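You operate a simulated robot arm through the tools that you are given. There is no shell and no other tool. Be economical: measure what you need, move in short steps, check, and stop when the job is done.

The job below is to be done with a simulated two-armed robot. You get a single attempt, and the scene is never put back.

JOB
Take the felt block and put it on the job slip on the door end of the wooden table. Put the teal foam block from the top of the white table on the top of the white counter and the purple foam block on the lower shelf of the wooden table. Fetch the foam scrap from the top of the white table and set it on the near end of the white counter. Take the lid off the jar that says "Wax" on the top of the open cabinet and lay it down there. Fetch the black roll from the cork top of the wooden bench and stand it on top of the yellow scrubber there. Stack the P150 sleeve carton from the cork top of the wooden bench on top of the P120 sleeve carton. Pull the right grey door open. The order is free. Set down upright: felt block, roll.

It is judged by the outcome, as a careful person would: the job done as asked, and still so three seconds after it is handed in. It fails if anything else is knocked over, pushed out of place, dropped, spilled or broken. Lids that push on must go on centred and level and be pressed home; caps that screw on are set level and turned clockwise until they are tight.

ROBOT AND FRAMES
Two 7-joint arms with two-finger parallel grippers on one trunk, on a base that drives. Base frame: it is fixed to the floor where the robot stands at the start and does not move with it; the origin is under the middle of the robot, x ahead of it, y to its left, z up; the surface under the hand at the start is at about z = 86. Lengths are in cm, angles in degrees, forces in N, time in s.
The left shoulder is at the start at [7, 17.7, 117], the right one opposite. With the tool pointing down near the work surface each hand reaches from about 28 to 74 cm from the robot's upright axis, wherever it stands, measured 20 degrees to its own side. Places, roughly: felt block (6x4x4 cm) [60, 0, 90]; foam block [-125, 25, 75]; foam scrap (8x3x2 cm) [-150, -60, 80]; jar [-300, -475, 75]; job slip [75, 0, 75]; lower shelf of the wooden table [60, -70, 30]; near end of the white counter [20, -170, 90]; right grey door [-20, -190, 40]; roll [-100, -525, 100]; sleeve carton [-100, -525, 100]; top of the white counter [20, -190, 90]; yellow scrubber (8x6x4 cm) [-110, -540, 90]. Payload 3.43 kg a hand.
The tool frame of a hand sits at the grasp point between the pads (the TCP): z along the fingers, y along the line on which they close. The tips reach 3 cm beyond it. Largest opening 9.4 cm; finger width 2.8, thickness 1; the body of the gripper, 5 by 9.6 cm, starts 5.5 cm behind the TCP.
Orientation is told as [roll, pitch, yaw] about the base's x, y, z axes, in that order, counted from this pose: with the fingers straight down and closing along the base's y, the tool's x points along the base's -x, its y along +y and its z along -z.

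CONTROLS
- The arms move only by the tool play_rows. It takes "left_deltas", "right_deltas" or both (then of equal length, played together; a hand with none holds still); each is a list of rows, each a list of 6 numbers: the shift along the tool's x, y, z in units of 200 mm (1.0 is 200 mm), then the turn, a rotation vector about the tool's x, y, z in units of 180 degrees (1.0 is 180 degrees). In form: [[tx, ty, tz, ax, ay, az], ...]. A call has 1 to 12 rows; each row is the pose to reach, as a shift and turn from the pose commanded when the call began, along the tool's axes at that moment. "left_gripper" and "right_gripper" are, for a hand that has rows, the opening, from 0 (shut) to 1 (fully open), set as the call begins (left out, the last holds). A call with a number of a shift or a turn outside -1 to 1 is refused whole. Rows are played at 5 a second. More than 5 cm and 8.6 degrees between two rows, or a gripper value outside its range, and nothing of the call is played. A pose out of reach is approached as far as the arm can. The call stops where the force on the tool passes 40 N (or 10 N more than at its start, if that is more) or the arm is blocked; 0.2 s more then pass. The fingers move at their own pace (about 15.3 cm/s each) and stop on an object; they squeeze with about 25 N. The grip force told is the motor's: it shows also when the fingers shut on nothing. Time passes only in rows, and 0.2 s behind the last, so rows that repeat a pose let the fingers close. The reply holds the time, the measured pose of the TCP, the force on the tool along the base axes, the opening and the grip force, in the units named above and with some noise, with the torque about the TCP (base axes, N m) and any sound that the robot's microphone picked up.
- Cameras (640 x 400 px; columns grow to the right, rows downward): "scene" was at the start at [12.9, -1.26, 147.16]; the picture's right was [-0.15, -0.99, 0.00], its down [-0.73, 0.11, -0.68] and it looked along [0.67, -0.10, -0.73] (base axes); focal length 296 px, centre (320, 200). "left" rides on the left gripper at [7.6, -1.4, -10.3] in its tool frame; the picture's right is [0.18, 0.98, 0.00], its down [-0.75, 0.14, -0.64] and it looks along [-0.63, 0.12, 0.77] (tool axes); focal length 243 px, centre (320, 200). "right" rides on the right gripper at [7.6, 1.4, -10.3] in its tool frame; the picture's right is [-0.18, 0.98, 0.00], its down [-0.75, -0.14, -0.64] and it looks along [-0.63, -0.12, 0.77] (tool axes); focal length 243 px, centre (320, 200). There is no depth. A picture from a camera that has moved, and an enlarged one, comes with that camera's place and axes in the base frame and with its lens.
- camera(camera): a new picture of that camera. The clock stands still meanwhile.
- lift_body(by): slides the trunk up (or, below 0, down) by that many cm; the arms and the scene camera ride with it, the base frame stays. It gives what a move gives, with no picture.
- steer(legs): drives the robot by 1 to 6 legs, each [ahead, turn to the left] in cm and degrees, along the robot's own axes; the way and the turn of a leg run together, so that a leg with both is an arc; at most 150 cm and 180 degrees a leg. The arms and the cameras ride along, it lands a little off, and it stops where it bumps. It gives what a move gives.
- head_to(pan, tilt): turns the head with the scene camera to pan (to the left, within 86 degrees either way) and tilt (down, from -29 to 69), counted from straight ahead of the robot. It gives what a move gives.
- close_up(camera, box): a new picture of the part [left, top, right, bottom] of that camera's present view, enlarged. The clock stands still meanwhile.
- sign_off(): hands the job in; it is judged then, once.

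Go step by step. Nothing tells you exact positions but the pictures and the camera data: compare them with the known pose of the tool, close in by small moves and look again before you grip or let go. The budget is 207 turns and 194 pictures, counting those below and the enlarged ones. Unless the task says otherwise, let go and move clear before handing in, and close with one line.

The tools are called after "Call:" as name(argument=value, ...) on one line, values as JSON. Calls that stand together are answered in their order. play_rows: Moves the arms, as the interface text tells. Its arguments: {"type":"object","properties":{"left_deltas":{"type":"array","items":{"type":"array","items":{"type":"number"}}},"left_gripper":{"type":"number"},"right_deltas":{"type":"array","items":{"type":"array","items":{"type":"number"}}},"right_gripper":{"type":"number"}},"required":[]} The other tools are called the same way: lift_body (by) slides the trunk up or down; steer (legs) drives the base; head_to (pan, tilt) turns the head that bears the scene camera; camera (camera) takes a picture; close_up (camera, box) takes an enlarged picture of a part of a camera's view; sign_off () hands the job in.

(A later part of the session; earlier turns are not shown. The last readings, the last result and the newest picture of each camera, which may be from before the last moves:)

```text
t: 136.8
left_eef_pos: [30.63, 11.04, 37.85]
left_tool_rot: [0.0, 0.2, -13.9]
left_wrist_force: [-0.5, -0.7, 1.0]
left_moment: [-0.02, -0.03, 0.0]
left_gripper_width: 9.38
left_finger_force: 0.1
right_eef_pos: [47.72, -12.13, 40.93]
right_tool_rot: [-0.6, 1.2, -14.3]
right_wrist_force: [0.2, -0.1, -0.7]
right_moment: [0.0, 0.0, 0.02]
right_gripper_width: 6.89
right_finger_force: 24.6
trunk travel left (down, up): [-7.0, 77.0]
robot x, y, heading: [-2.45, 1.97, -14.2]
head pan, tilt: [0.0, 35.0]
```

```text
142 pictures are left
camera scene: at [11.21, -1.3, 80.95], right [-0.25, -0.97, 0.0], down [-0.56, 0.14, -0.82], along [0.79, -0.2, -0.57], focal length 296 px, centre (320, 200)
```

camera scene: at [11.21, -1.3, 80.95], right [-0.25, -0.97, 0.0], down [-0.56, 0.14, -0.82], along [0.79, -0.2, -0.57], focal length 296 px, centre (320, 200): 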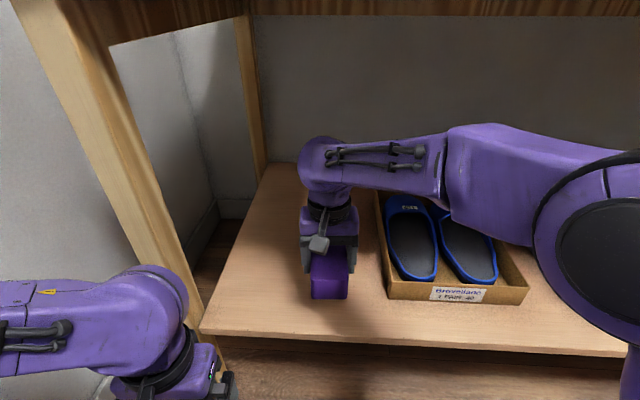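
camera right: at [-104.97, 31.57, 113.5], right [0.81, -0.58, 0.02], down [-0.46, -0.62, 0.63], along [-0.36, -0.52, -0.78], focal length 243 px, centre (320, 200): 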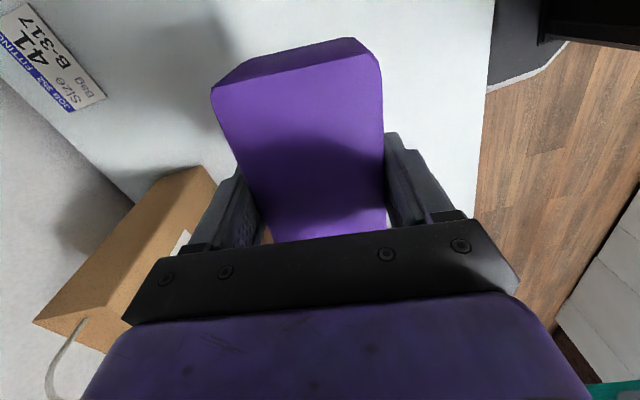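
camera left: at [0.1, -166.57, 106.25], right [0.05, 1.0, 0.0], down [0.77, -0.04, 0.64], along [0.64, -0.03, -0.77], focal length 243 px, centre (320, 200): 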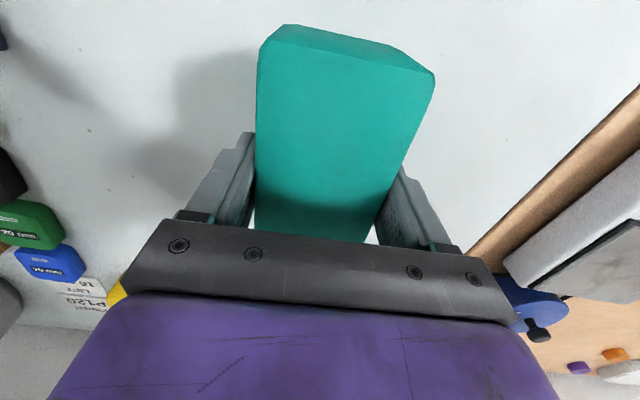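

Call:
play_rows(right_deltas=[[-0.15, 0, 0, 0, 0, 0], [-0.28, 0, 0.05, 0, 0, 0], [-0.28, 0, 0.2, 0, 0, 0], [-0.28, 0, 0.3, 0, 0, 0]])

Call:
play_rows(right_deltas=[[0, 0, 0.015, 0, 0, 0], [0, 0, 0.03, 0, 0, 0]])

Call:
camera(camera="scene")

```text
t: 137.8
left_eef_pos: [30.85, 11.16, 37.87]
left_tool_rot: [0.0, 0.3, -13.9]
left_wrist_force: [0.1, -0.2, 0.5]
left_moment: [0.02, -0.01, -0.04]
left_gripper_width: 9.4
left_finger_force: 0.1
right_eef_pos: [53.05, -13.44, 34.88]
right_tool_rot: [-0.5, 1.1, -14.4]
right_wrist_force: [0.0, -1.7, -1.1]
right_moment: [0.03, 0.04, 0.01]
right_gripper_width: 6.88
right_finger_force: 25.0
trunk travel left (down, up): [-7.0, 77.0]
robot x, y, heading: [-2.4, 2.41, -14.0]
head pan, tilt: [0.0, 35.0]
```

```text
t: 138.4
left_eef_pos: [30.72, 11.06, 37.84]
left_tool_rot: [0.0, 0.3, -13.8]
left_wrist_force: [-0.3, -0.3, -0.1]
left_moment: [0.0, -0.02, 0.01]
left_gripper_width: 9.39
left_finger_force: 0.1
right_eef_pos: [52.94, -13.7, 34.21]
right_tool_rot: [-0.4, 1.2, -14.4]
right_wrist_force: [0.2, -1.0, -0.8]
right_moment: [-0.01, -0.02, 0.0]
right_gripper_width: 6.89
right_finger_force: 25.1
trunk travel left (down, up): [-7.0, 77.0]
robot x, y, heading: [-2.02, 1.94, -14.3]
head pan, tilt: [0.0, 35.0]
```

```text
141 pictures are left
camera scene: at [11.21, -1.3, 80.95], right [-0.25, -0.97, 0.0], down [-0.56, 0.14, -0.82], along [0.79, -0.2, -0.57], focal length 296 px, centre (320, 200)
```

scene: 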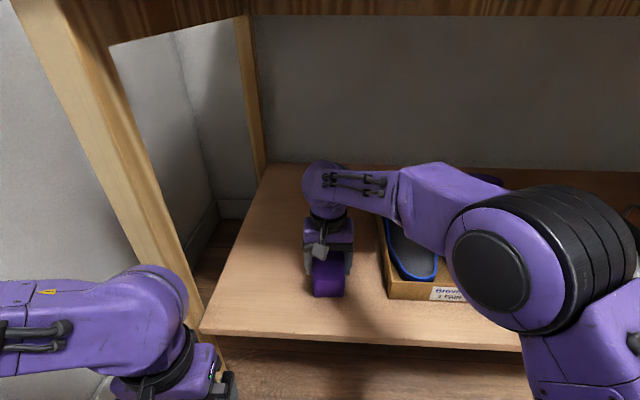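

Call:
play_rows(right_deltas=[[0, 0, 0.015, 0, 0, 0], [0, 0, 0.03, 0, 0, 0]])

Call:
play_rows(right_deltas=[[0, 0, 0.012, 0, 0, 0], [0, 0, 0.025, 0, 0, 0]])

```text
t: 139.0
left_eef_pos: [30.67, 11.04, 38.02]
left_tool_rot: [0.0, 0.1, -13.7]
left_wrist_force: [0.3, -0.2, -0.4]
left_moment: [0.02, -0.01, 0.0]
left_gripper_width: 9.42
left_finger_force: 0.1
right_eef_pos: [52.93, -13.61, 34.06]
right_tool_rot: [-0.5, 0.8, -14.4]
right_wrist_force: [-8.3, 0.2, 15.9]
right_moment: [0.32, -0.8, 0.11]
right_gripper_width: 6.88
right_finger_force: 25.3
trunk travel left (down, up): [-7.0, 77.0]
robot x, y, heading: [-2.05, 2.34, -14.3]
head pan, tilt: [0.0, 35.0]
```

```text
t: 139.6
left_eef_pos: [30.66, 11.14, 38.05]
left_tool_rot: [0.0, 0.1, -13.8]
left_wrist_force: [0.3, 0.6, -0.2]
left_moment: [-0.01, -0.02, 0.01]
left_gripper_width: 9.41
left_finger_force: 0.2
right_eef_pos: [52.88, -13.74, 33.82]
right_tool_rot: [-0.4, 0.6, -14.4]
right_wrist_force: [-3.5, -0.4, 38.5]
right_moment: [0.19, -0.07, 0.07]
right_gripper_width: 6.93
right_finger_force: 25.1
trunk travel left (down, up): [-7.0, 77.0]
robot x, y, heading: [-2.38, 2.06, -14.3]
head pan, tilt: [0.0, 35.0]
```

Resting on the shelf. I ease off, release, lift a little and withdraw along the way I came.

Call:
play_rows(right_deltas=[[0, 0, -0.03, 0, 0, 0]])

Call:
play_rows(right_deltas=[[0, 0, 0, 0, 0, 0], [0, 0, 0, 0, 0, 0], [0, 0, -0.15, 0, 0, 0], [0, 0, -0.35, 0, 0, 0], [0, 0, -0.45, 0, 0, 0], [0.2, 0, -0.45, 0, 0, 0], [0.4, 0, -0.45, 0, 0, 0], [0.6, 0, -0.45, 0, 0, 0], [0.8, 0, -0.45, 0, 0, 0], [1.0, 0, -0.45, 0, 0, 0]], right_gripper=1)

Call:
camera(camera="scene")

```text
t: 140.0
left_eef_pos: [30.8, 11.22, 37.98]
left_tool_rot: [-0.1, 0.2, -13.7]
left_wrist_force: [0.5, 0.1, 0.2]
left_moment: [0.01, 0.0, -0.02]
left_gripper_width: 9.41
left_finger_force: 0.1
right_eef_pos: [52.96, -13.57, 33.77]
right_tool_rot: [-0.4, 1.1, -14.5]
right_wrist_force: [8.4, -3.6, 11.6]
right_moment: [0.01, -0.69, -0.2]
right_gripper_width: 6.88
right_finger_force: 25.0
trunk travel left (down, up): [-7.0, 77.0]
robot x, y, heading: [-1.99, 2.27, -14.4]
head pan, tilt: [0.0, 35.0]
```

```text
t: 142.2
left_eef_pos: [30.81, 11.11, 37.84]
left_tool_rot: [0.1, 0.3, -13.8]
left_wrist_force: [0.1, -0.5, -0.1]
left_moment: [0.03, 0.05, 0.01]
left_gripper_width: 9.4
left_finger_force: 0.0
right_eef_pos: [33.73, -8.68, 43.18]
right_tool_rot: [-0.5, 1.1, -14.4]
right_wrist_force: [-0.2, -0.2, 0.5]
right_moment: [-0.04, -0.01, -0.01]
right_gripper_width: 9.4
right_finger_force: 0.1
trunk travel left (down, up): [-7.0, 77.0]
robot x, y, heading: [-1.97, 1.74, -14.1]
head pan, tilt: [0.0, 35.0]
```

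```text
140 pictures are left
camera scene: at [11.22, -1.31, 80.95], right [-0.25, -0.97, 0.0], down [-0.56, 0.14, -0.82], along [0.79, -0.2, -0.57], focal length 296 px, centre (320, 200)
```

scene: 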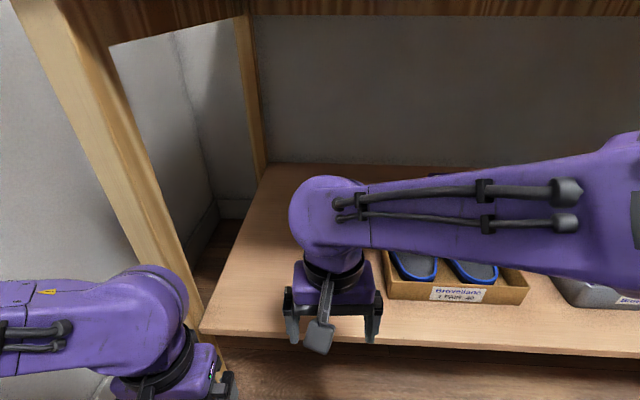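

Call:
steer(legs=[[-30, 0]])

Call:
lift_body(by=35)

Call:
lift_body(by=33)

Call:
head_to(pan=0, tilt=40)

Call:
camera(camera="scene")

```text
t: 144.3
left_eef_pos: [1.4, 18.51, 37.94]
left_tool_rot: [0.0, 0.3, -13.8]
left_wrist_force: [-0.1, 0.5, -0.9]
left_moment: [0.03, -0.01, 0.06]
left_gripper_width: 9.43
left_finger_force: 0.1
right_eef_pos: [4.45, -1.17, 43.2]
right_tool_rot: [-0.5, 1.1, -14.4]
right_wrist_force: [-0.6, -0.1, -0.1]
right_moment: [0.02, -0.02, 0.02]
right_gripper_width: 9.37
right_finger_force: 0.1
trunk travel left (down, up): [-7.0, 77.0]
robot x, y, heading: [-31.62, 9.66, -14.0]
head pan, tilt: [0.0, 35.0]
```

```text
t: 147.7
left_eef_pos: [1.35, 18.64, 72.94]
left_tool_rot: [0.0, 0.3, -13.8]
left_wrist_force: [0.3, 0.1, 0.0]
left_moment: [0.0, 0.02, 0.0]
left_gripper_width: 9.42
left_finger_force: 0.0
right_eef_pos: [4.52, -1.25, 78.11]
right_tool_rot: [-0.5, 1.1, -14.4]
right_wrist_force: [-0.1, -0.3, 0.3]
right_moment: [-0.01, -0.03, 0.0]
right_gripper_width: 9.42
right_finger_force: 0.1
trunk travel left (down, up): [-42.0, 42.0]
robot x, y, heading: [-31.41, 9.23, -14.1]
head pan, tilt: [0.0, 35.0]
```

```text
t: 150.9
left_eef_pos: [1.43, 18.5, 105.96]
left_tool_rot: [0.0, 0.2, -13.8]
left_wrist_force: [0.3, 0.4, -0.8]
left_moment: [0.0, 0.03, -0.01]
left_gripper_width: 9.41
left_finger_force: 0.1
right_eef_pos: [4.52, -1.17, 111.17]
right_tool_rot: [-0.5, 1.1, -14.4]
right_wrist_force: [-0.4, 1.0, 0.0]
right_moment: [-0.04, -0.06, 0.0]
right_gripper_width: 9.38
right_finger_force: 0.0
trunk travel left (down, up): [-75.0, 9.0]
robot x, y, heading: [-31.79, 9.54, -14.2]
head pan, tilt: [0.0, 35.0]
```

```text
t: 151.6
left_eef_pos: [1.36, 18.69, 105.84]
left_tool_rot: [0.0, 0.3, -13.9]
left_wrist_force: [0.2, -0.8, 0.8]
left_moment: [0.0, 0.01, 0.02]
left_gripper_width: 9.39
left_finger_force: 0.1
right_eef_pos: [4.55, -1.2, 111.19]
right_tool_rot: [-0.5, 1.1, -14.4]
right_wrist_force: [0.5, -0.1, -0.4]
right_moment: [-0.03, -0.04, -0.02]
right_gripper_width: 9.38
right_finger_force: 0.1
trunk travel left (down, up): [-75.0, 9.0]
robot x, y, heading: [-31.62, 9.54, -14.4]
head pan, tilt: [0.0, 40.0]
```

```text
139 pictures are left
camera scene: at [-18.39, 6.23, 148.19], right [-0.25, -0.97, 0.0], down [-0.62, 0.16, -0.77], along [0.74, -0.19, -0.64], focal length 296 px, centre (320, 200)
```

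scene: 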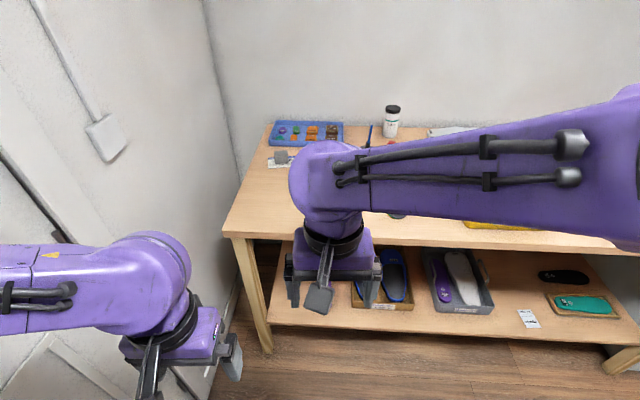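

Call:
play_rows(right_deltas=[[0, -0.2, 0, 0, 0, 0], [0, -0.4, 0, 0, 0, 0], [0, -0.6, 0, 0, 0, 0], [0, -0.8, 0, 0, 0, 0], [0, -0.95, 0, 0, 0, 0]])

Call:
close_up(camera="scene", box=[220, 200, 460, 360])

```text
t: 152.8
left_eef_pos: [1.37, 18.45, 105.93]
left_tool_rot: [0.1, 0.3, -13.8]
left_wrist_force: [-0.4, -0.4, 0.1]
left_moment: [0.02, -0.03, 0.0]
left_gripper_width: 9.39
left_finger_force: 0.0
right_eef_pos: [-0.28, -19.9, 111.29]
right_tool_rot: [-0.4, 1.1, -14.4]
right_wrist_force: [-0.9, 0.7, 0.4]
right_moment: [0.03, 0.01, -0.01]
right_gripper_width: 9.38
right_finger_force: 0.0
trunk travel left (down, up): [-75.0, 9.0]
robot x, y, heading: [-31.66, 9.8, -14.2]
head pan, tilt: [0.0, 40.0]
```

```text
2.50 times, centred on (340, 280) of scene
camera zoom: at [-18.47, 5.99, 148.19], right [-0.25, -0.97, 0.0], down [-0.62, 0.16, -0.77], along [0.74, -0.19, -0.64], focal length 741 px, centre (270, 0)
```

zoom: 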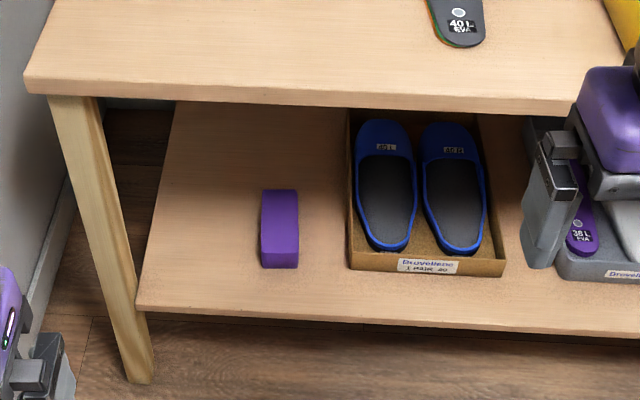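

Purple is on the lower shelf. Now for the foam scrap: I drive to the left part of the white table.

Call:
steer(legs=[[0, -90], [77, 0], [0, -90]])

Call:
head_to(pan=0, tilt=35)

Call:
camera(camera="scene")

```text
t: 164.6
left_eef_pos: [-82.47, -75.28, 105.85]
left_tool_rot: [0.1, 0.2, 167.8]
left_wrist_force: [-0.3, 0.2, -0.3]
left_moment: [0.05, -0.01, 0.02]
left_gripper_width: 9.4
left_finger_force: 0.1
right_eef_pos: [-81.89, -37.04, 111.29]
right_tool_rot: [-0.5, 1.1, 167.2]
right_wrist_force: [-0.7, -0.5, -0.4]
right_moment: [0.01, 0.04, 0.02]
right_gripper_width: 9.4
right_finger_force: 0.1
trunk travel left (down, up): [-75.0, 9.0]
robot x, y, heading: [-50.01, -65.75, 167.5]
head pan, tilt: [0.0, 40.0]
```

```text
t: 165.2
left_eef_pos: [-82.54, -75.23, 105.91]
left_tool_rot: [0.0, 0.4, 167.8]
left_wrist_force: [0.7, -1.1, 0.1]
left_moment: [0.04, -0.03, -0.02]
left_gripper_width: 9.38
left_finger_force: 0.1
right_eef_pos: [-82.09, -37.08, 111.34]
right_tool_rot: [-0.5, 1.1, 167.1]
right_wrist_force: [0.1, 0.4, -0.1]
right_moment: [0.0, 0.01, 0.0]
right_gripper_width: 9.39
right_finger_force: 0.1
trunk travel left (down, up): [-75.0, 9.0]
robot x, y, heading: [-49.83, -65.64, 167.3]
head pan, tilt: [0.0, 35.0]
```

```text
137 pictures are left
camera scene: at [-63.37, -62.46, 148.94], right [0.22, 0.98, 0.0], down [0.56, -0.13, -0.82], along [-0.8, 0.18, -0.57], focal length 296 px, centre (320, 200)
```

scene: 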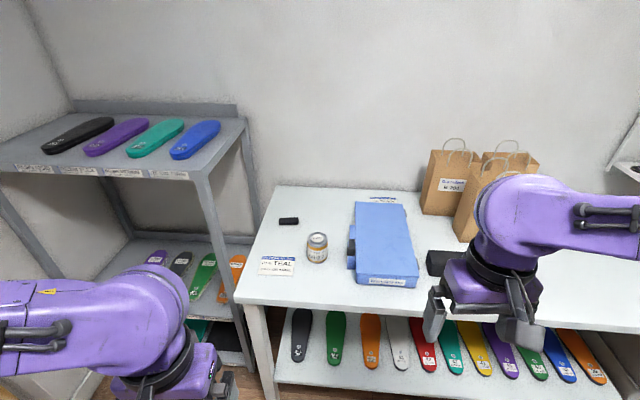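

The scrap is the small black piece at about [-148, -55, 81]. I move in and use the left hand.

Call:
steer(legs=[[27, 0]])

Call:
head_to(pan=10, tilt=45)

Call:
camera(camera="scene")

Call:
close_up(camera="scene", box=[260, 120, 460, 260])

```text
t: 167.1
left_eef_pos: [-108.69, -69.38, 105.95]
left_tool_rot: [0.0, 0.2, 167.9]
left_wrist_force: [-0.6, -0.9, 0.9]
left_moment: [0.0, 0.01, -0.03]
left_gripper_width: 9.43
left_finger_force: 0.1
right_eef_pos: [-108.1, -31.06, 111.41]
right_tool_rot: [-0.6, 1.1, 167.2]
right_wrist_force: [-0.5, 0.3, 0.4]
right_moment: [0.0, 0.03, -0.02]
right_gripper_width: 9.41
right_finger_force: 0.1
trunk travel left (down, up): [-75.0, 9.0]
robot x, y, heading: [-76.41, -59.39, 167.5]
head pan, tilt: [0.0, 35.0]
```

```text
t: 167.8
left_eef_pos: [-108.88, -69.38, 105.88]
left_tool_rot: [0.0, 0.3, 167.8]
left_wrist_force: [-0.7, 0.1, 0.0]
left_moment: [0.0, -0.01, -0.04]
left_gripper_width: 9.41
left_finger_force: 0.0
right_eef_pos: [-108.25, -31.13, 111.31]
right_tool_rot: [-0.5, 1.1, 167.2]
right_wrist_force: [0.0, 0.6, 0.3]
right_moment: [-0.03, -0.02, 0.02]
right_gripper_width: 9.4
right_finger_force: 0.0
trunk travel left (down, up): [-75.0, 9.0]
robot x, y, heading: [-75.88, -59.65, 167.3]
head pan, tilt: [10.0, 45.0]
```

```text
136 pictures are left
camera scene: at [-89.22, -58.13, 147.46], right [0.05, 1.0, 0.0], down [0.71, -0.03, -0.71], along [-0.71, 0.03, -0.71], focal length 296 px, centre (320, 200)
```

scene: 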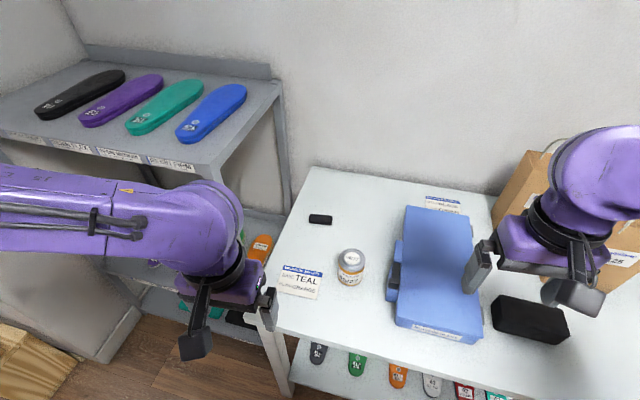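

```text
2.86 times, centred on (360, 190) of scene
camera zoom: at [-89.22, -58.13, 147.46], right [0.05, 1.0, 0.0], down [0.71, -0.03, -0.71], along [-0.71, 0.03, -0.71], focal length 847 px, centre (206, 229)
```

zoom: 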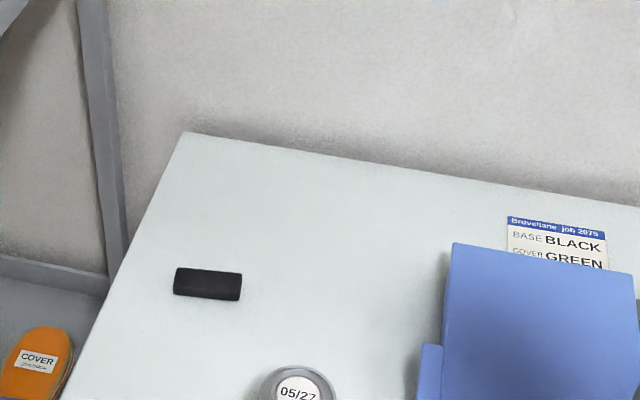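

Call:
play_rows(left_deltas=[[-0.22, 0, 0, 0, 0, 0], [-0.44, 0, 0, 0, 0, 0], [-0.66, 0, 0, 0, 0, 0], [-0.88, 0, 0, 0, 0, 0], [-1.0, 0, 0, 0, 0, 0]])

Call:
play_rows(left_deltas=[[-0.2, -0.05, 0, 0, 0, 0], [-0.4, -0.1, 0, 0, 0, 0], [-0.6, -0.16, 0, 0, 0, 0], [-0.8, -0.22, 0, 0, 0, 0], [-1.0, -0.27, 0, 0, 0, 0]])

Call:
play_rows(left_deltas=[[0, 0, 0.03, 0, 0, 0.045], [0, 0, 0.06, 0, 0, 0.09], [0, 0, 0.1, 0, 0, 0.135], [0, 0, 0.14, 0, 0, 0.18], [0, 0, 0.18, 0, 0, 0.225], [0, 0, 0.22, 0, 0, 0.27], [0, 0, 0.26, 0, 0, 0.315], [0, 0, 0.3, 0, 0, 0.36], [0, 0, 0.34, 0, 0, 0.405], [0, 0, 0.38, 0, 0, 0.45], [0, 0, 0.42, 0, 0, 0.489]])

Call:
camera(camera="left")

Call:
camera(camera="scene")

```text
t: 169.0
left_eef_pos: [-128.48, -65.22, 105.8]
left_tool_rot: [0.0, 0.3, 167.8]
left_wrist_force: [-0.5, -0.7, -0.5]
left_moment: [0.02, 0.02, -0.01]
left_gripper_width: 9.4
left_finger_force: 0.1
right_eef_pos: [-108.23, -31.13, 111.28]
right_tool_rot: [-0.6, 1.1, 167.2]
right_wrist_force: [0.9, -0.3, 0.6]
right_moment: [-0.01, 0.01, 0.0]
right_gripper_width: 9.41
right_finger_force: 0.1
trunk travel left (down, up): [-75.0, 9.0]
robot x, y, heading: [-75.69, -59.56, 167.4]
head pan, tilt: [10.0, 45.0]
```

```text
t: 170.2
left_eef_pos: [-144.9, -56.65, 105.45]
left_tool_rot: [0.0, 0.4, 167.8]
left_wrist_force: [-0.5, 0.2, 1.0]
left_moment: [0.0, -0.05, -0.01]
left_gripper_width: 9.4
left_finger_force: 0.0
left hand out of reach, approached as far as the arm can: row 5
right_eef_pos: [-108.31, -31.04, 111.2]
right_tool_rot: [-0.5, 1.2, 167.4]
right_wrist_force: [0.0, 0.0, -1.0]
right_moment: [0.01, -0.03, 0.03]
right_gripper_width: 9.42
right_finger_force: 0.1
trunk travel left (down, up): [-75.0, 9.0]
robot x, y, heading: [-76.14, -59.01, 167.4]
head pan, tilt: [10.0, 45.0]
```

```text
t: 172.6
left_eef_pos: [-144.95, -56.51, 97.21]
left_tool_rot: [-0.3, 0.0, 79.7]
left_wrist_force: [-0.4, 0.1, 0.0]
left_moment: [0.0, -0.01, -0.02]
left_gripper_width: 9.4
left_finger_force: 0.1
right_eef_pos: [-108.22, -31.0, 111.32]
right_tool_rot: [-0.5, 1.1, 167.2]
right_wrist_force: [0.3, 0.8, 0.5]
right_moment: [0.04, -0.02, 0.0]
right_gripper_width: 9.42
right_finger_force: 0.0
trunk travel left (down, up): [-75.0, 9.0]
robot x, y, heading: [-76.36, -59.56, 167.2]
head pan, tilt: [10.0, 45.0]
```

```text
134 pictures are left
camera left: at [-144.91, -64.3, 107.52], right [-1.0, -0.01, 0.0], down [-0.01, 0.77, 0.64], along [0.0, 0.64, -0.77], focal length 243 px, centre (320, 200)
```

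left: 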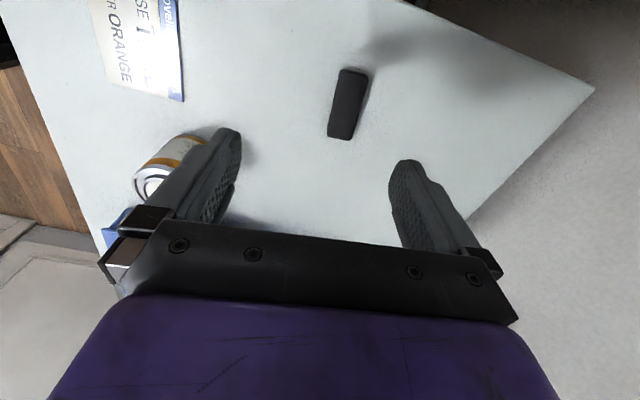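

```text
133 pictures are left
camera scene: at [-89.17, -58.15, 147.46], right [0.05, 1.0, 0.0], down [0.71, -0.03, -0.71], along [-0.71, 0.03, -0.71], focal length 296 px, centre (320, 200)
```

scene: 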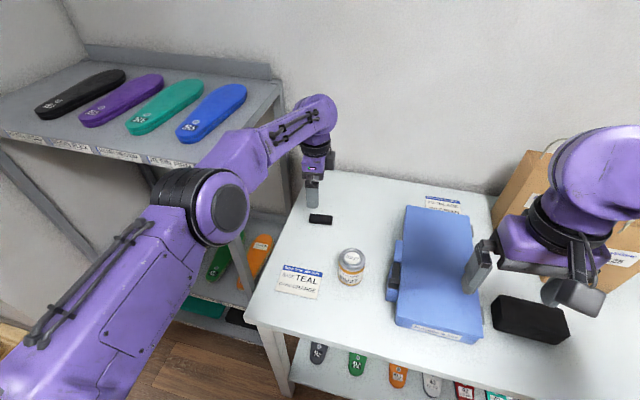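

The scrap reads at [-147.8, -55.6]; a 3 cm nudge of the base puts the hand right over it.

Call:
steer(legs=[[3, 0]])

Call:
camera(camera="left")

```text
t: 173.5
left_eef_pos: [-147.25, -56.01, 97.63]
left_tool_rot: [0.0, 0.0, 79.7]
left_wrist_force: [1.7, -0.2, 1.3]
left_moment: [0.01, 0.06, -0.01]
left_gripper_width: 9.4
left_finger_force: 0.0
right_eef_pos: [-110.4, -30.5, 111.47]
right_tool_rot: [-0.5, 0.7, 167.3]
right_wrist_force: [0.5, 0.1, 0.5]
right_moment: [0.02, 0.03, -0.01]
right_gripper_width: 9.42
right_finger_force: 0.1
trunk travel left (down, up): [-75.0, 9.0]
robot x, y, heading: [-78.5, -58.92, 167.5]
head pan, tilt: [10.0, 45.0]
```

```text
132 pictures are left
camera left: at [-147.21, -63.77, 107.95], right [-1.0, -0.01, 0.0], down [0.0, 0.77, 0.64], along [-0.01, 0.64, -0.77], focal length 243 px, centre (320, 200)
```

left: 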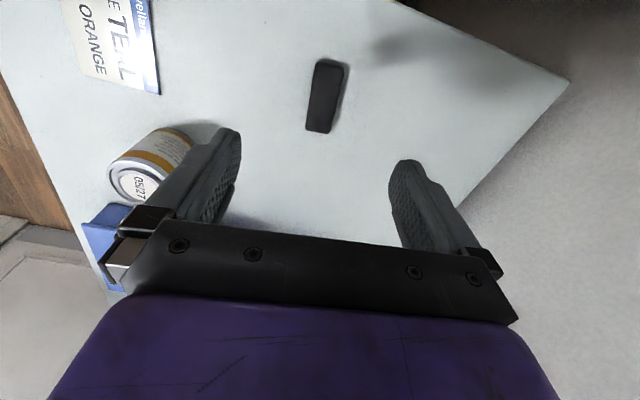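

Call:
play_rows(left_deltas=[[-0.013, 0.038, 0.15, 0, 0, 0], [-0.013, 0.038, 0.35, 0, 0, 0], [-0.013, 0.038, 0.55, 0, 0, 0], [-0.013, 0.038, 0.65, 0, 0, 0], [-0.013, 0.038, 0.705, 0, 0, 0]])

Call:
camera(camera="left")

```text
t: 174.7
left_eef_pos: [-146.89, -56.77, 83.68]
left_tool_rot: [-0.2, 0.0, 79.8]
left_wrist_force: [-0.4, 0.6, -0.7]
left_moment: [-0.04, -0.02, -0.01]
left_gripper_width: 9.4
left_finger_force: 0.1
left hand out of reach, approached as far as the arm can: row 1, 2, 3, 4, 5
right_eef_pos: [-111.14, -30.42, 111.35]
right_tool_rot: [-0.5, 1.1, 167.3]
right_wrist_force: [0.6, -0.1, 0.5]
right_moment: [0.01, 0.03, -0.01]
right_gripper_width: 9.4
right_finger_force: 0.2
trunk travel left (down, up): [-75.0, 9.0]
robot x, y, heading: [-79.01, -58.89, 167.4]
head pan, tilt: [10.0, 45.0]
```

```text
131 pictures are left
camera left: at [-146.93, -64.49, 93.91], right [-1.0, -0.01, 0.0], down [-0.01, 0.77, 0.64], along [0.0, 0.64, -0.77], focal length 243 px, centre (320, 200)
```

left: 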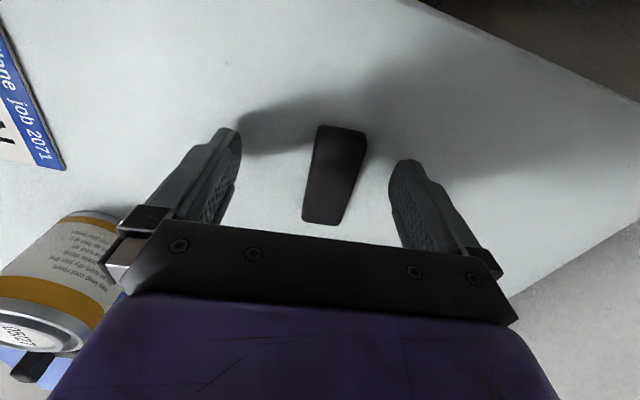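

Call:
play_rows(left_deltas=[[0, 0, 0.02, 0, 0, 0], [0, 0, 0.02, 0, 0, 0]])

Call:
play_rows(left_deltas=[[0, 0, 0, 0, 0, 0], [0, 0, 0, 0, 0, 0], [0, 0, 0, 0, 0, 0], [0, 0, 0, 0, 0, 0]], left_gripper=0)

Call:
play_rows(left_deltas=[[0, 0, -0.15, 0, 0, 0], [0, 0, -0.35, 0, 0, 0], [0, 0, -0.55, 0, 0, 0], [0, 0, -0.75, 0, 0, 0], [0, 0, -0.95, 0, 0, 0]])

Call:
camera(camera="left")

```text
t: 175.3
left_eef_pos: [-146.87, -56.91, 83.28]
left_tool_rot: [-0.2, 0.0, 79.7]
left_wrist_force: [0.3, 0.5, 0.3]
left_moment: [0.0, -0.01, 0.01]
left_gripper_width: 9.42
left_finger_force: 0.1
right_eef_pos: [-111.02, -30.54, 111.27]
right_tool_rot: [-0.5, 1.1, 167.3]
right_wrist_force: [-0.4, 0.0, -1.2]
right_moment: [0.02, 0.0, 0.02]
right_gripper_width: 9.43
right_finger_force: 0.1
trunk travel left (down, up): [-75.0, 9.0]
robot x, y, heading: [-79.26, -59.22, 167.3]
head pan, tilt: [10.0, 45.0]
```

```text
t: 176.3
left_eef_pos: [-146.89, -56.87, 83.14]
left_tool_rot: [-0.2, 0.0, 79.9]
left_wrist_force: [0.3, 0.5, -1.0]
left_moment: [0.03, 0.02, 0.05]
left_gripper_width: 2.57
left_finger_force: 24.8
right_eef_pos: [-111.14, -30.57, 111.23]
right_tool_rot: [-0.5, 1.1, 167.2]
right_wrist_force: [0.4, 0.7, -0.6]
right_moment: [-0.01, -0.04, 0.0]
right_gripper_width: 9.42
right_finger_force: 0.1
trunk travel left (down, up): [-75.0, 9.0]
robot x, y, heading: [-78.62, -58.65, 167.3]
head pan, tilt: [10.0, 45.0]
```

```text
t: 177.5
left_eef_pos: [-148.19, -56.32, 102.33]
left_tool_rot: [-0.3, -0.1, 79.8]
left_wrist_force: [-0.6, 0.7, 0.3]
left_moment: [-0.01, 0.01, 0.02]
left_gripper_width: 2.54
left_finger_force: 25.1
left hand out of reach, approached as far as the arm can: row 1, 2, 3, 4, 5
right_eef_pos: [-111.03, -30.48, 111.25]
right_tool_rot: [-0.5, 1.2, 167.3]
right_wrist_force: [0.3, -0.8, -0.1]
right_moment: [-0.04, 0.0, -0.01]
right_gripper_width: 9.39
right_finger_force: 0.1
trunk travel left (down, up): [-75.0, 9.0]
robot x, y, heading: [-78.95, -59.05, 167.4]
head pan, tilt: [10.0, 45.0]
```

```text
130 pictures are left
camera left: at [-148.17, -63.99, 112.54], right [-1.0, -0.01, -0.01], down [-0.01, 0.77, 0.64], along [0.0, 0.64, -0.77], focal length 243 px, centre (320, 200)
```

left: 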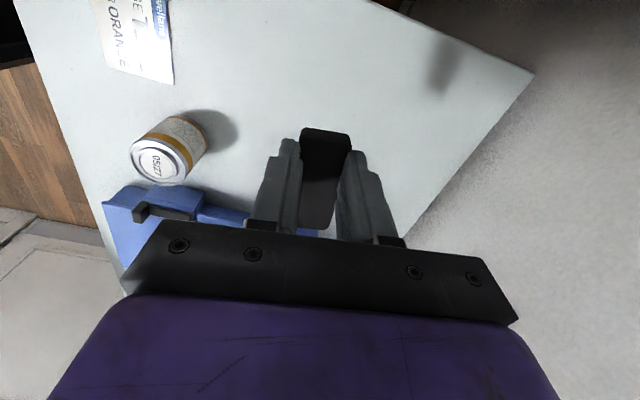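

The scrap is held. I back off and retract the hand, then return to the counter.

Call:
steer(legs=[[-38, 0]])

Call:
play_rows(left_deltas=[[0.05, -0.2, 0, 0, 0, 0], [0.1, -0.4, 0, 0, 0, 0], [0.15, -0.6, 0, 0, 0, 0], [0.2, -0.8, 0, 0, 0, 0], [0.25, -1.0, 0, 0, 0, 0]])

Call:
play_rows(left_deltas=[[0.08, -0.2, -0.1, 0, 0, 0], [0.16, -0.4, -0.15, 0, 0, 0], [0.25, -0.55, -0.2, 0, 0, 0]])

Call:
steer(legs=[[0, 88], [86, 0], [0, 90]])

Call:
head_to(pan=0, tilt=40)

Call:
camera(camera="scene")

```text
t: 179.9
left_eef_pos: [-110.83, -64.46, 102.19]
left_tool_rot: [-0.4, 0.1, 79.7]
left_wrist_force: [-0.2, 0.2, -0.4]
left_moment: [0.02, -0.03, -0.02]
left_gripper_width: 2.58
left_finger_force: 25.1
right_eef_pos: [-73.64, -38.75, 111.34]
right_tool_rot: [-0.5, 1.1, 166.9]
right_wrist_force: [0.4, -0.6, -0.5]
right_moment: [0.0, -0.01, 0.03]
right_gripper_width: 9.41
right_finger_force: 0.0
trunk travel left (down, up): [-75.0, 9.0]
robot x, y, heading: [-41.72, -67.56, 167.2]
head pan, tilt: [10.0, 45.0]
```

```text
t: 181.1
left_eef_pos: [-110.74, -64.49, 102.27]
left_tool_rot: [-0.2, 0.0, 79.7]
left_wrist_force: [0.2, 0.9, 0.3]
left_moment: [0.01, 0.03, 0.0]
left_gripper_width: 2.59
left_finger_force: 24.7
left hand out of reach, approached as far as the arm can: row 1, 2, 3, 4, 5
right_eef_pos: [-73.6, -38.8, 111.39]
right_tool_rot: [-0.4, 1.1, 167.1]
right_wrist_force: [0.9, -0.1, 0.1]
right_moment: [0.0, -0.01, 0.02]
right_gripper_width: 9.42
right_finger_force: 0.0
trunk travel left (down, up): [-75.0, 9.0]
robot x, y, heading: [-41.51, -67.13, 167.0]
head pan, tilt: [10.0, 45.0]
```

```text
t: 181.9
left_eef_pos: [-111.11, -67.13, 107.95]
left_tool_rot: [-0.5, 0.1, 79.6]
left_wrist_force: [-0.5, -0.4, 0.4]
left_moment: [-0.01, -0.01, 0.01]
left_gripper_width: 2.6
left_finger_force: 25.3
left hand out of reach, approached as far as the arm can: row 1, 2, 3
right_eef_pos: [-73.57, -38.84, 111.39]
right_tool_rot: [-0.4, 1.1, 167.0]
right_wrist_force: [0.1, -0.5, -0.1]
right_moment: [0.03, 0.01, 0.0]
right_gripper_width: 9.39
right_finger_force: 0.1
trunk travel left (down, up): [-75.0, 9.0]
robot x, y, heading: [-41.31, -67.23, 167.3]
head pan, tilt: [10.0, 45.0]
```

```text
t: 194.0
left_eef_pos: [5.17, -153.6, 108.01]
left_tool_rot: [-0.4, 0.1, -103.1]
left_wrist_force: [-0.5, 0.7, 0.8]
left_moment: [0.01, -0.03, -0.01]
left_gripper_width: 2.62
left_finger_force: 25.4
right_eef_pos: [-33.58, -180.12, 111.34]
right_tool_rot: [-0.5, 1.1, -15.7]
right_wrist_force: [0.7, 0.3, 0.0]
right_moment: [0.01, 0.04, 0.0]
right_gripper_width: 9.4
right_finger_force: 0.0
trunk travel left (down, up): [-75.0, 9.0]
robot x, y, heading: [-64.18, -149.86, -15.6]
head pan, tilt: [10.0, 45.0]
```

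```text
t: 194.7
left_eef_pos: [5.16, -153.62, 107.95]
left_tool_rot: [-0.5, 0.1, -103.1]
left_wrist_force: [0.5, -0.2, 0.4]
left_moment: [0.02, -0.02, 0.0]
left_gripper_width: 2.62
left_finger_force: 24.8
right_eef_pos: [-33.44, -180.06, 111.34]
right_tool_rot: [-0.5, 1.1, -15.6]
right_wrist_force: [0.5, -0.7, 0.4]
right_moment: [0.01, 0.0, 0.01]
right_gripper_width: 9.39
right_finger_force: 0.0
trunk travel left (down, up): [-75.0, 9.0]
robot x, y, heading: [-64.07, -150.15, -15.5]
head pan, tilt: [0.0, 40.0]
```

```text
129 pictures are left
camera scene: at [-51.13, -153.8, 148.19], right [-0.27, -0.96, 0.0], down [-0.62, 0.17, -0.77], along [0.74, -0.2, -0.64], focal length 296 px, centre (320, 200)
```

scene: 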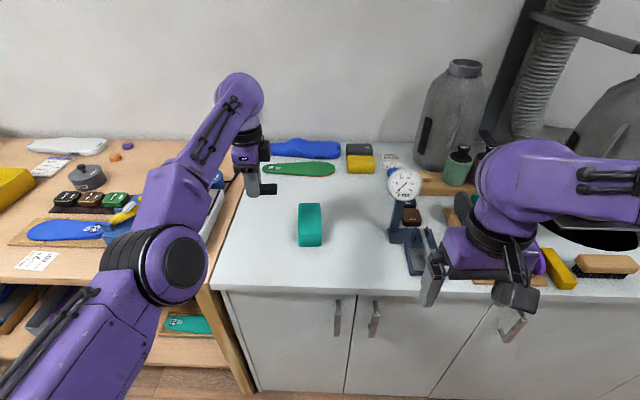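

The wrist angle kept the arm from retracting, but the hand has ended up just above the near end of the counter at [5, -154]. I'll lower the trunk to set the scrap down here.

Call:
camera(camera="left")

Call:
lift_body(by=-12)

Call:
camera(camera="scene")

```text
128 pictures are left
camera left: at [5.61, -145.83, 118.26], right [1.0, -0.04, -0.01], down [-0.03, -0.77, 0.64], along [-0.03, -0.64, -0.77], focal length 243 px, centre (320, 200)
```

left: 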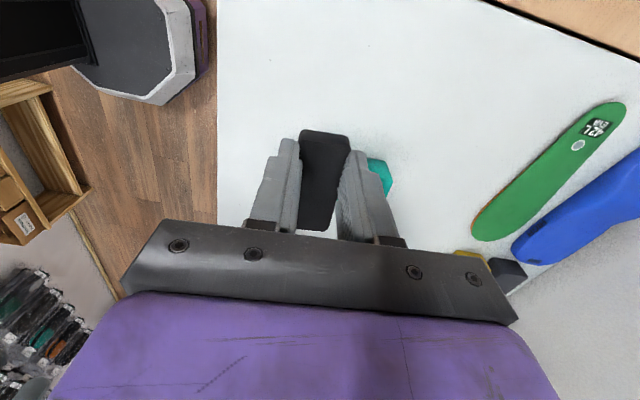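

```text
t: 196.2
left_eef_pos: [5.12, -153.63, 95.99]
left_tool_rot: [-0.5, 0.1, -103.1]
left_wrist_force: [0.2, 0.2, -0.3]
left_moment: [0.0, 0.02, 0.03]
left_gripper_width: 2.64
left_finger_force: 25.2
right_eef_pos: [-33.66, -180.11, 99.35]
right_tool_rot: [-0.5, 1.2, -15.5]
right_wrist_force: [-0.4, -0.2, 1.3]
right_moment: [0.0, 0.02, 0.01]
right_gripper_width: 9.4
right_finger_force: 0.0
trunk travel left (down, up): [-63.0, 21.0]
robot x, y, heading: [-64.52, -150.27, -15.4]
head pan, tilt: [0.0, 40.0]
```

```text
127 pictures are left
camera scene: at [-51.16, -153.81, 136.2], right [-0.27, -0.96, 0.0], down [-0.62, 0.17, -0.77], along [0.74, -0.2, -0.64], focal length 296 px, centre (320, 200)
```

scene: 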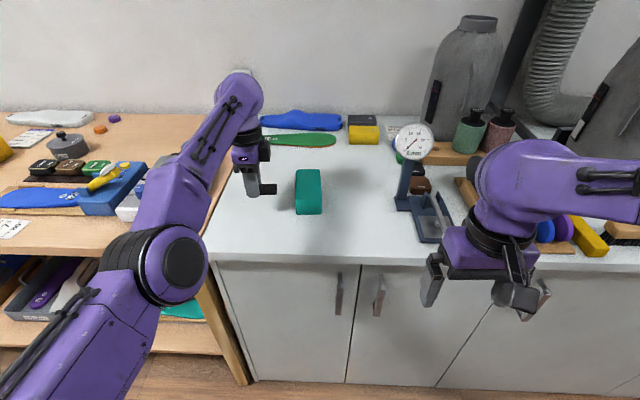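

Call:
lift_body(by=-6)

Call:
lift_body(by=-0.6)

Call:
close_up(camera="scene", box=[200, 100, 360, 220])

```text
t: 197.2
left_eef_pos: [5.28, -153.51, 89.92]
left_tool_rot: [-0.6, 0.1, -103.0]
left_wrist_force: [0.0, -0.7, 0.5]
left_moment: [0.02, -0.01, -0.01]
left_gripper_width: 2.65
left_finger_force: 24.6
right_eef_pos: [-33.65, -180.06, 93.34]
right_tool_rot: [-0.6, 1.1, -15.6]
right_wrist_force: [-0.3, 0.4, -0.3]
right_moment: [-0.01, -0.04, 0.01]
right_gripper_width: 9.42
right_finger_force: 0.1
trunk travel left (down, up): [-57.0, 27.0]
robot x, y, heading: [-63.98, -150.74, -15.5]
head pan, tilt: [0.0, 40.0]
```

```text
t: 197.8
left_eef_pos: [5.25, -153.55, 89.31]
left_tool_rot: [-0.5, 0.0, -103.0]
left_wrist_force: [0.1, 0.1, -1.0]
left_moment: [0.03, 0.01, 0.03]
left_gripper_width: 2.64
left_finger_force: 24.6
right_eef_pos: [-33.68, -180.12, 92.63]
right_tool_rot: [-0.5, 1.2, -15.6]
right_wrist_force: [0.7, -0.4, -0.4]
right_moment: [0.0, -0.02, 0.03]
right_gripper_width: 9.4
right_finger_force: 0.1
trunk travel left (down, up): [-56.4, 27.6]
robot x, y, heading: [-64.4, -150.3, -15.4]
head pan, tilt: [0.0, 40.0]
```

```text
3.33 times, centred on (280, 160) of scene
camera zoom: at [-51.15, -153.81, 129.59], right [-0.27, -0.96, 0.0], down [-0.62, 0.17, -0.77], along [0.74, -0.2, -0.64], focal length 988 px, centre (453, 333)
```

zoom: 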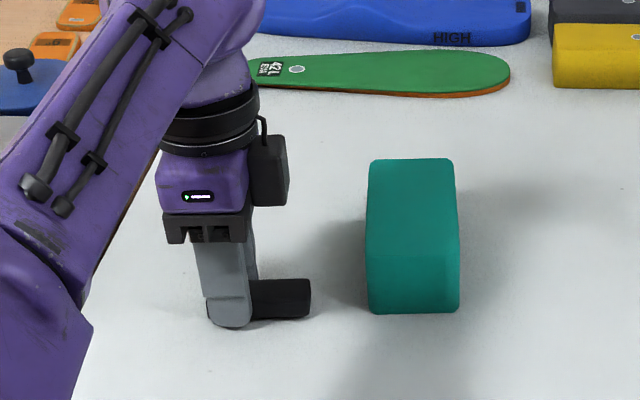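

Call:
lift_body(by=-0.3)

Call:
lift_body(by=-0.2)

```text
t: 198.3
left_eef_pos: [5.17, -153.44, 89.15]
left_tool_rot: [-0.5, 0.1, -103.1]
left_wrist_force: [0.2, 0.1, 1.0]
left_moment: [-0.03, -0.03, 0.0]
left_gripper_width: 2.64
left_finger_force: 24.9
right_eef_pos: [-33.45, -180.12, 92.44]
right_tool_rot: [-0.6, 1.1, -15.6]
right_wrist_force: [0.0, 0.5, 0.6]
right_moment: [-0.03, 0.01, 0.03]
right_gripper_width: 9.4
right_finger_force: 0.0
trunk travel left (down, up): [-56.1, 27.9]
robot x, y, heading: [-64.32, -149.89, -15.7]
head pan, tilt: [0.0, 40.0]
```

```text
t: 198.8
left_eef_pos: [5.13, -153.61, 89.04]
left_tool_rot: [-0.4, 0.2, -103.0]
left_wrist_force: [0.9, 0.1, 7.5]
left_moment: [-0.13, -0.12, 0.0]
left_gripper_width: 2.66
left_finger_force: 24.9
right_eef_pos: [-33.75, -180.21, 92.24]
right_tool_rot: [-0.5, 1.1, -15.7]
right_wrist_force: [-0.3, 0.6, 0.7]
right_moment: [0.02, 0.01, 0.01]
right_gripper_width: 9.39
right_finger_force: 0.2
trunk travel left (down, up): [-55.9, 28.1]
robot x, y, heading: [-64.37, -149.94, -15.2]
head pan, tilt: [0.0, 40.0]
```

Call:
play_rows(left_deltas=[[0, 0, 0, 0, 0, 0], [0, 0, 0, 0, 0, 0]], left_gripper=0.8)

Call:
lift_body(by=16)

Call:
camera(camera="scene")

```text
t: 199.4
left_eef_pos: [5.05, -153.55, 88.97]
left_tool_rot: [-0.5, 0.2, -103.1]
left_wrist_force: [-5.8, 1.6, 6.4]
left_moment: [-0.12, -0.11, -0.06]
left_gripper_width: 7.18
left_finger_force: 0.1
right_eef_pos: [-33.85, -180.16, 92.48]
right_tool_rot: [-0.5, 1.0, -15.6]
right_wrist_force: [-0.5, -0.6, -0.1]
right_moment: [0.0, 0.0, 0.0]
right_gripper_width: 9.4
right_finger_force: 0.2
trunk travel left (down, up): [-55.9, 28.1]
robot x, y, heading: [-64.34, -150.25, -15.4]
head pan, tilt: [0.0, 40.0]
```

```text
t: 201.2
left_eef_pos: [5.22, -153.57, 104.77]
left_tool_rot: [-0.5, 0.1, -103.1]
left_wrist_force: [-0.1, -0.2, 0.5]
left_moment: [-0.02, 0.01, 0.0]
left_gripper_width: 7.51
left_finger_force: 0.0
right_eef_pos: [-33.58, -180.19, 108.35]
right_tool_rot: [-0.4, 1.1, -15.6]
right_wrist_force: [0.2, 0.4, 0.0]
right_moment: [0.01, -0.03, -0.01]
right_gripper_width: 9.4
right_finger_force: 0.0
trunk travel left (down, up): [-71.9, 12.1]
robot x, y, heading: [-64.27, -149.75, -15.4]
head pan, tilt: [0.0, 40.0]
```

```text
125 pictures are left
camera scene: at [-51.12, -153.83, 145.08], right [-0.27, -0.96, 0.0], down [-0.62, 0.17, -0.77], along [0.74, -0.2, -0.64], focal length 296 px, centre (320, 200)
```

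scene: 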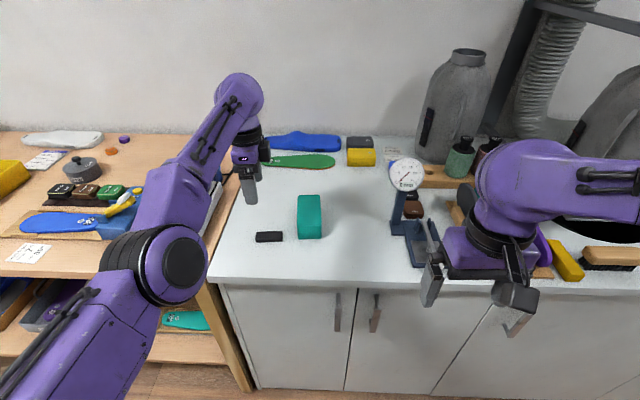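

The scrap lies on the near end of the counter. I unwind the left wrist and retract the hand.

Call:
play_rows(left_deltas=[[0, 0, 0, 0, 0, -0.045], [0, 0, 0, 0, 0, -0.09], [0, 0, 0, 0, 0, -0.135], [0, 0, 0, 0, 0, -0.18], [0, 0, 0, 0, 0, -0.225], [0, 0, 0, 0, 0, -0.27], [0, 0, 0, 0, 0, -0.315], [0, 0, 0, 0, 0, -0.36], [0, 0, 0, 0, 0, -0.405], [0, 0, 0, 0, 0, -0.45], [0, 0, 0, 0, 0, -0.487]])

Call:
play_rows(left_deltas=[[0.2, 0.03, 0, 0, 0, 0], [0.4, 0.06, 0, 0, 0, 0], [0.6, 0.1, 0, 0, 0, 0], [0.8, 0.15, 0, 0, 0, 0], [1.0, 0.2, 0, 0, 0, 0]], left_gripper=1)

```text
t: 203.6
left_eef_pos: [5.21, -153.61, 104.95]
left_tool_rot: [0.2, 0.5, -15.3]
left_wrist_force: [0.5, 0.4, 0.1]
left_moment: [-0.01, 0.0, 0.02]
left_gripper_width: 7.52
left_finger_force: 0.1
right_eef_pos: [-33.54, -180.02, 108.24]
right_tool_rot: [-0.5, 1.1, -15.6]
right_wrist_force: [-0.1, -0.3, 0.2]
right_moment: [0.01, 0.01, -0.03]
right_gripper_width: 9.4
right_finger_force: 0.1
trunk travel left (down, up): [-71.9, 12.1]
robot x, y, heading: [-64.27, -150.43, -15.7]
head pan, tilt: [0.0, 40.0]
```

```text
t: 204.8
left_eef_pos: [4.69, -152.63, 108.85]
left_tool_rot: [0.0, 0.5, -15.5]
left_wrist_force: [0.0, -0.3, -0.1]
left_moment: [-0.01, -0.07, -0.01]
left_gripper_width: 9.42
left_finger_force: 0.0
left hand out of reach, approached as far as the arm can: row 1, 2, 3, 4, 5
right_eef_pos: [-33.66, -180.06, 108.16]
right_tool_rot: [-0.5, 1.1, -15.6]
right_wrist_force: [0.0, 0.6, 0.0]
right_moment: [-0.02, -0.03, -0.04]
right_gripper_width: 9.42
right_finger_force: 0.0
trunk travel left (down, up): [-71.9, 12.1]
robot x, y, heading: [-64.15, -150.22, -15.7]
head pan, tilt: [0.0, 40.0]
```

The left arm is stuck in its stretched posture; I try sideways and smaller moves to free it.

Call:
play_rows(left_deltas=[[0, 0.15, 0, 0, 0, 0], [0, 0.3, 0, 0, 0, 0], [0.05, 0.45, 0, 0, 0, 0], [0.1, 0.6, 0, 0, 0, 0]])

Call:
camera(camera="scene")

```text
t: 205.8
left_eef_pos: [8.43, -140.54, 109.35]
left_tool_rot: [0.0, 0.7, -15.4]
left_wrist_force: [0.4, 0.7, 0.2]
left_moment: [-0.01, 0.01, -0.01]
left_gripper_width: 9.39
left_finger_force: 0.1
left hand out of reach, approached as far as the arm can: row 1, 2, 3, 4
right_eef_pos: [-33.57, -180.09, 108.32]
right_tool_rot: [-0.5, 1.1, -15.6]
right_wrist_force: [-0.4, -0.4, -0.2]
right_moment: [-0.02, 0.03, -0.02]
right_gripper_width: 9.4
right_finger_force: 0.1
trunk travel left (down, up): [-71.9, 12.1]
robot x, y, heading: [-63.84, -150.15, -15.5]
head pan, tilt: [0.0, 40.0]
```

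```text
124 pictures are left
camera scene: at [-51.09, -153.62, 145.09], right [-0.27, -0.96, 0.0], down [-0.62, 0.17, -0.77], along [0.74, -0.21, -0.64], focal length 296 px, centre (320, 200)
```

scene: 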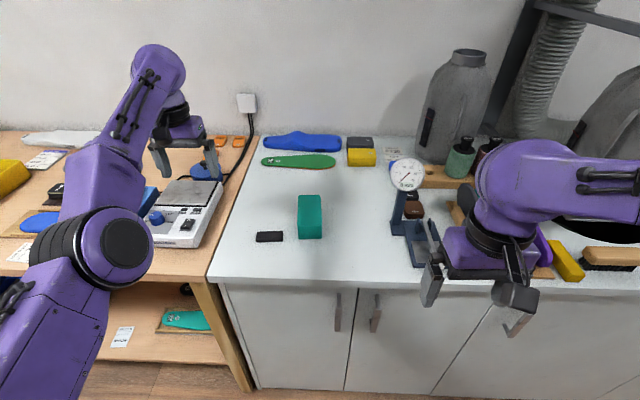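

Call:
play_rows(left_deltas=[[0.1, 0, 0, 0, 0, 0], [0.1, 0, 0, 0, 0, 0]])

Call:
play_rows(left_deltas=[[0, 0, -0.1, 0, 0, 0], [0, 0, -0.25, 0, 0, 0]])

Call:
play_rows(left_deltas=[[0, -0.2, 0, 0, 0, 0], [0, -0.4, 0, 0, 0, 0]])

```text
t: 206.4
left_eef_pos: [8.5, -140.56, 109.82]
left_tool_rot: [0.1, 0.6, -15.4]
left_wrist_force: [0.5, -0.4, 0.5]
left_moment: [-0.02, 0.01, 0.02]
left_gripper_width: 9.41
left_finger_force: 0.1
left hand out of reach, approached as far as the arm can: row 1, 2
right_eef_pos: [-33.48, -180.14, 108.27]
right_tool_rot: [-0.5, 1.0, -15.5]
right_wrist_force: [-0.2, 0.9, 0.2]
right_moment: [0.03, 0.0, 0.01]
right_gripper_width: 9.39
right_finger_force: 0.1
trunk travel left (down, up): [-71.9, 12.1]
robot x, y, heading: [-64.2, -149.88, -15.4]
head pan, tilt: [0.0, 40.0]
```

```text
t: 207.0
left_eef_pos: [7.4, -140.18, 114.25]
left_tool_rot: [0.0, 0.5, -15.3]
left_wrist_force: [0.7, 0.3, 0.4]
left_moment: [0.0, 0.02, 0.03]
left_gripper_width: 9.4
left_finger_force: 0.1
left hand out of reach, approached as far as the arm can: row 1, 2
right_eef_pos: [-33.67, -179.99, 108.3]
right_tool_rot: [-0.4, 1.1, -15.5]
right_wrist_force: [-0.3, -0.3, -1.0]
right_moment: [0.03, 0.0, 0.0]
right_gripper_width: 9.4
right_finger_force: 0.0
trunk travel left (down, up): [-71.9, 12.1]
robot x, y, heading: [-64.07, -150.27, -15.7]
head pan, tilt: [0.0, 40.0]
```

```text
t: 207.6
left_eef_pos: [5.14, -148.14, 114.29]
left_tool_rot: [0.2, 0.5, -15.3]
left_wrist_force: [0.0, -0.2, -0.3]
left_moment: [-0.01, 0.01, -0.02]
left_gripper_width: 9.37
left_finger_force: 0.1
right_eef_pos: [-33.53, -180.43, 108.18]
right_tool_rot: [-0.4, 1.0, -15.6]
right_wrist_force: [-0.1, -0.6, -0.7]
right_moment: [0.04, 0.03, -0.01]
right_gripper_width: 9.4
right_finger_force: 0.1
trunk travel left (down, up): [-71.9, 12.1]
robot x, y, heading: [-63.94, -150.23, -15.6]
head pan, tilt: [0.0, 40.0]
```

Call:
play_rows(left_deltas=[[0.05, -0.2, 0, 0, 0, 0], [0.1, -0.4, 0, 0, 0, 0], [0.2, -0.4, 0, 0, 0, 0], [0.35, -0.4, 0, 0, 0, 0], [0.5, -0.4, 0, 0, 0, 0]])

Call:
camera(camera="scene")

```text
t: 208.8
left_eef_pos: [-6.79, -153.19, 114.46]
left_tool_rot: [0.0, 0.4, -15.4]
left_wrist_force: [0.1, 0.4, 0.6]
left_moment: [-0.02, -0.01, 0.04]
left_gripper_width: 9.39
left_finger_force: 0.1
right_eef_pos: [-33.68, -180.11, 108.18]
right_tool_rot: [-0.5, 1.0, -15.6]
right_wrist_force: [-0.1, -0.6, -0.1]
right_moment: [0.02, 0.03, 0.02]
right_gripper_width: 9.41
right_finger_force: 0.1
trunk travel left (down, up): [-71.9, 12.1]
robot x, y, heading: [-64.04, -149.9, -15.4]
head pan, tilt: [0.0, 40.0]
```

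```text
123 pictures are left
camera scene: at [-51.31, -153.86, 145.1], right [-0.27, -0.96, 0.0], down [-0.62, 0.17, -0.77], along [0.74, -0.2, -0.64], focal length 296 px, centre (320, 200)
```

scene: 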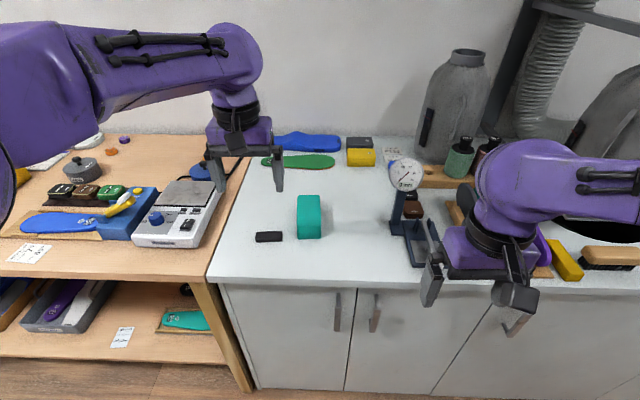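

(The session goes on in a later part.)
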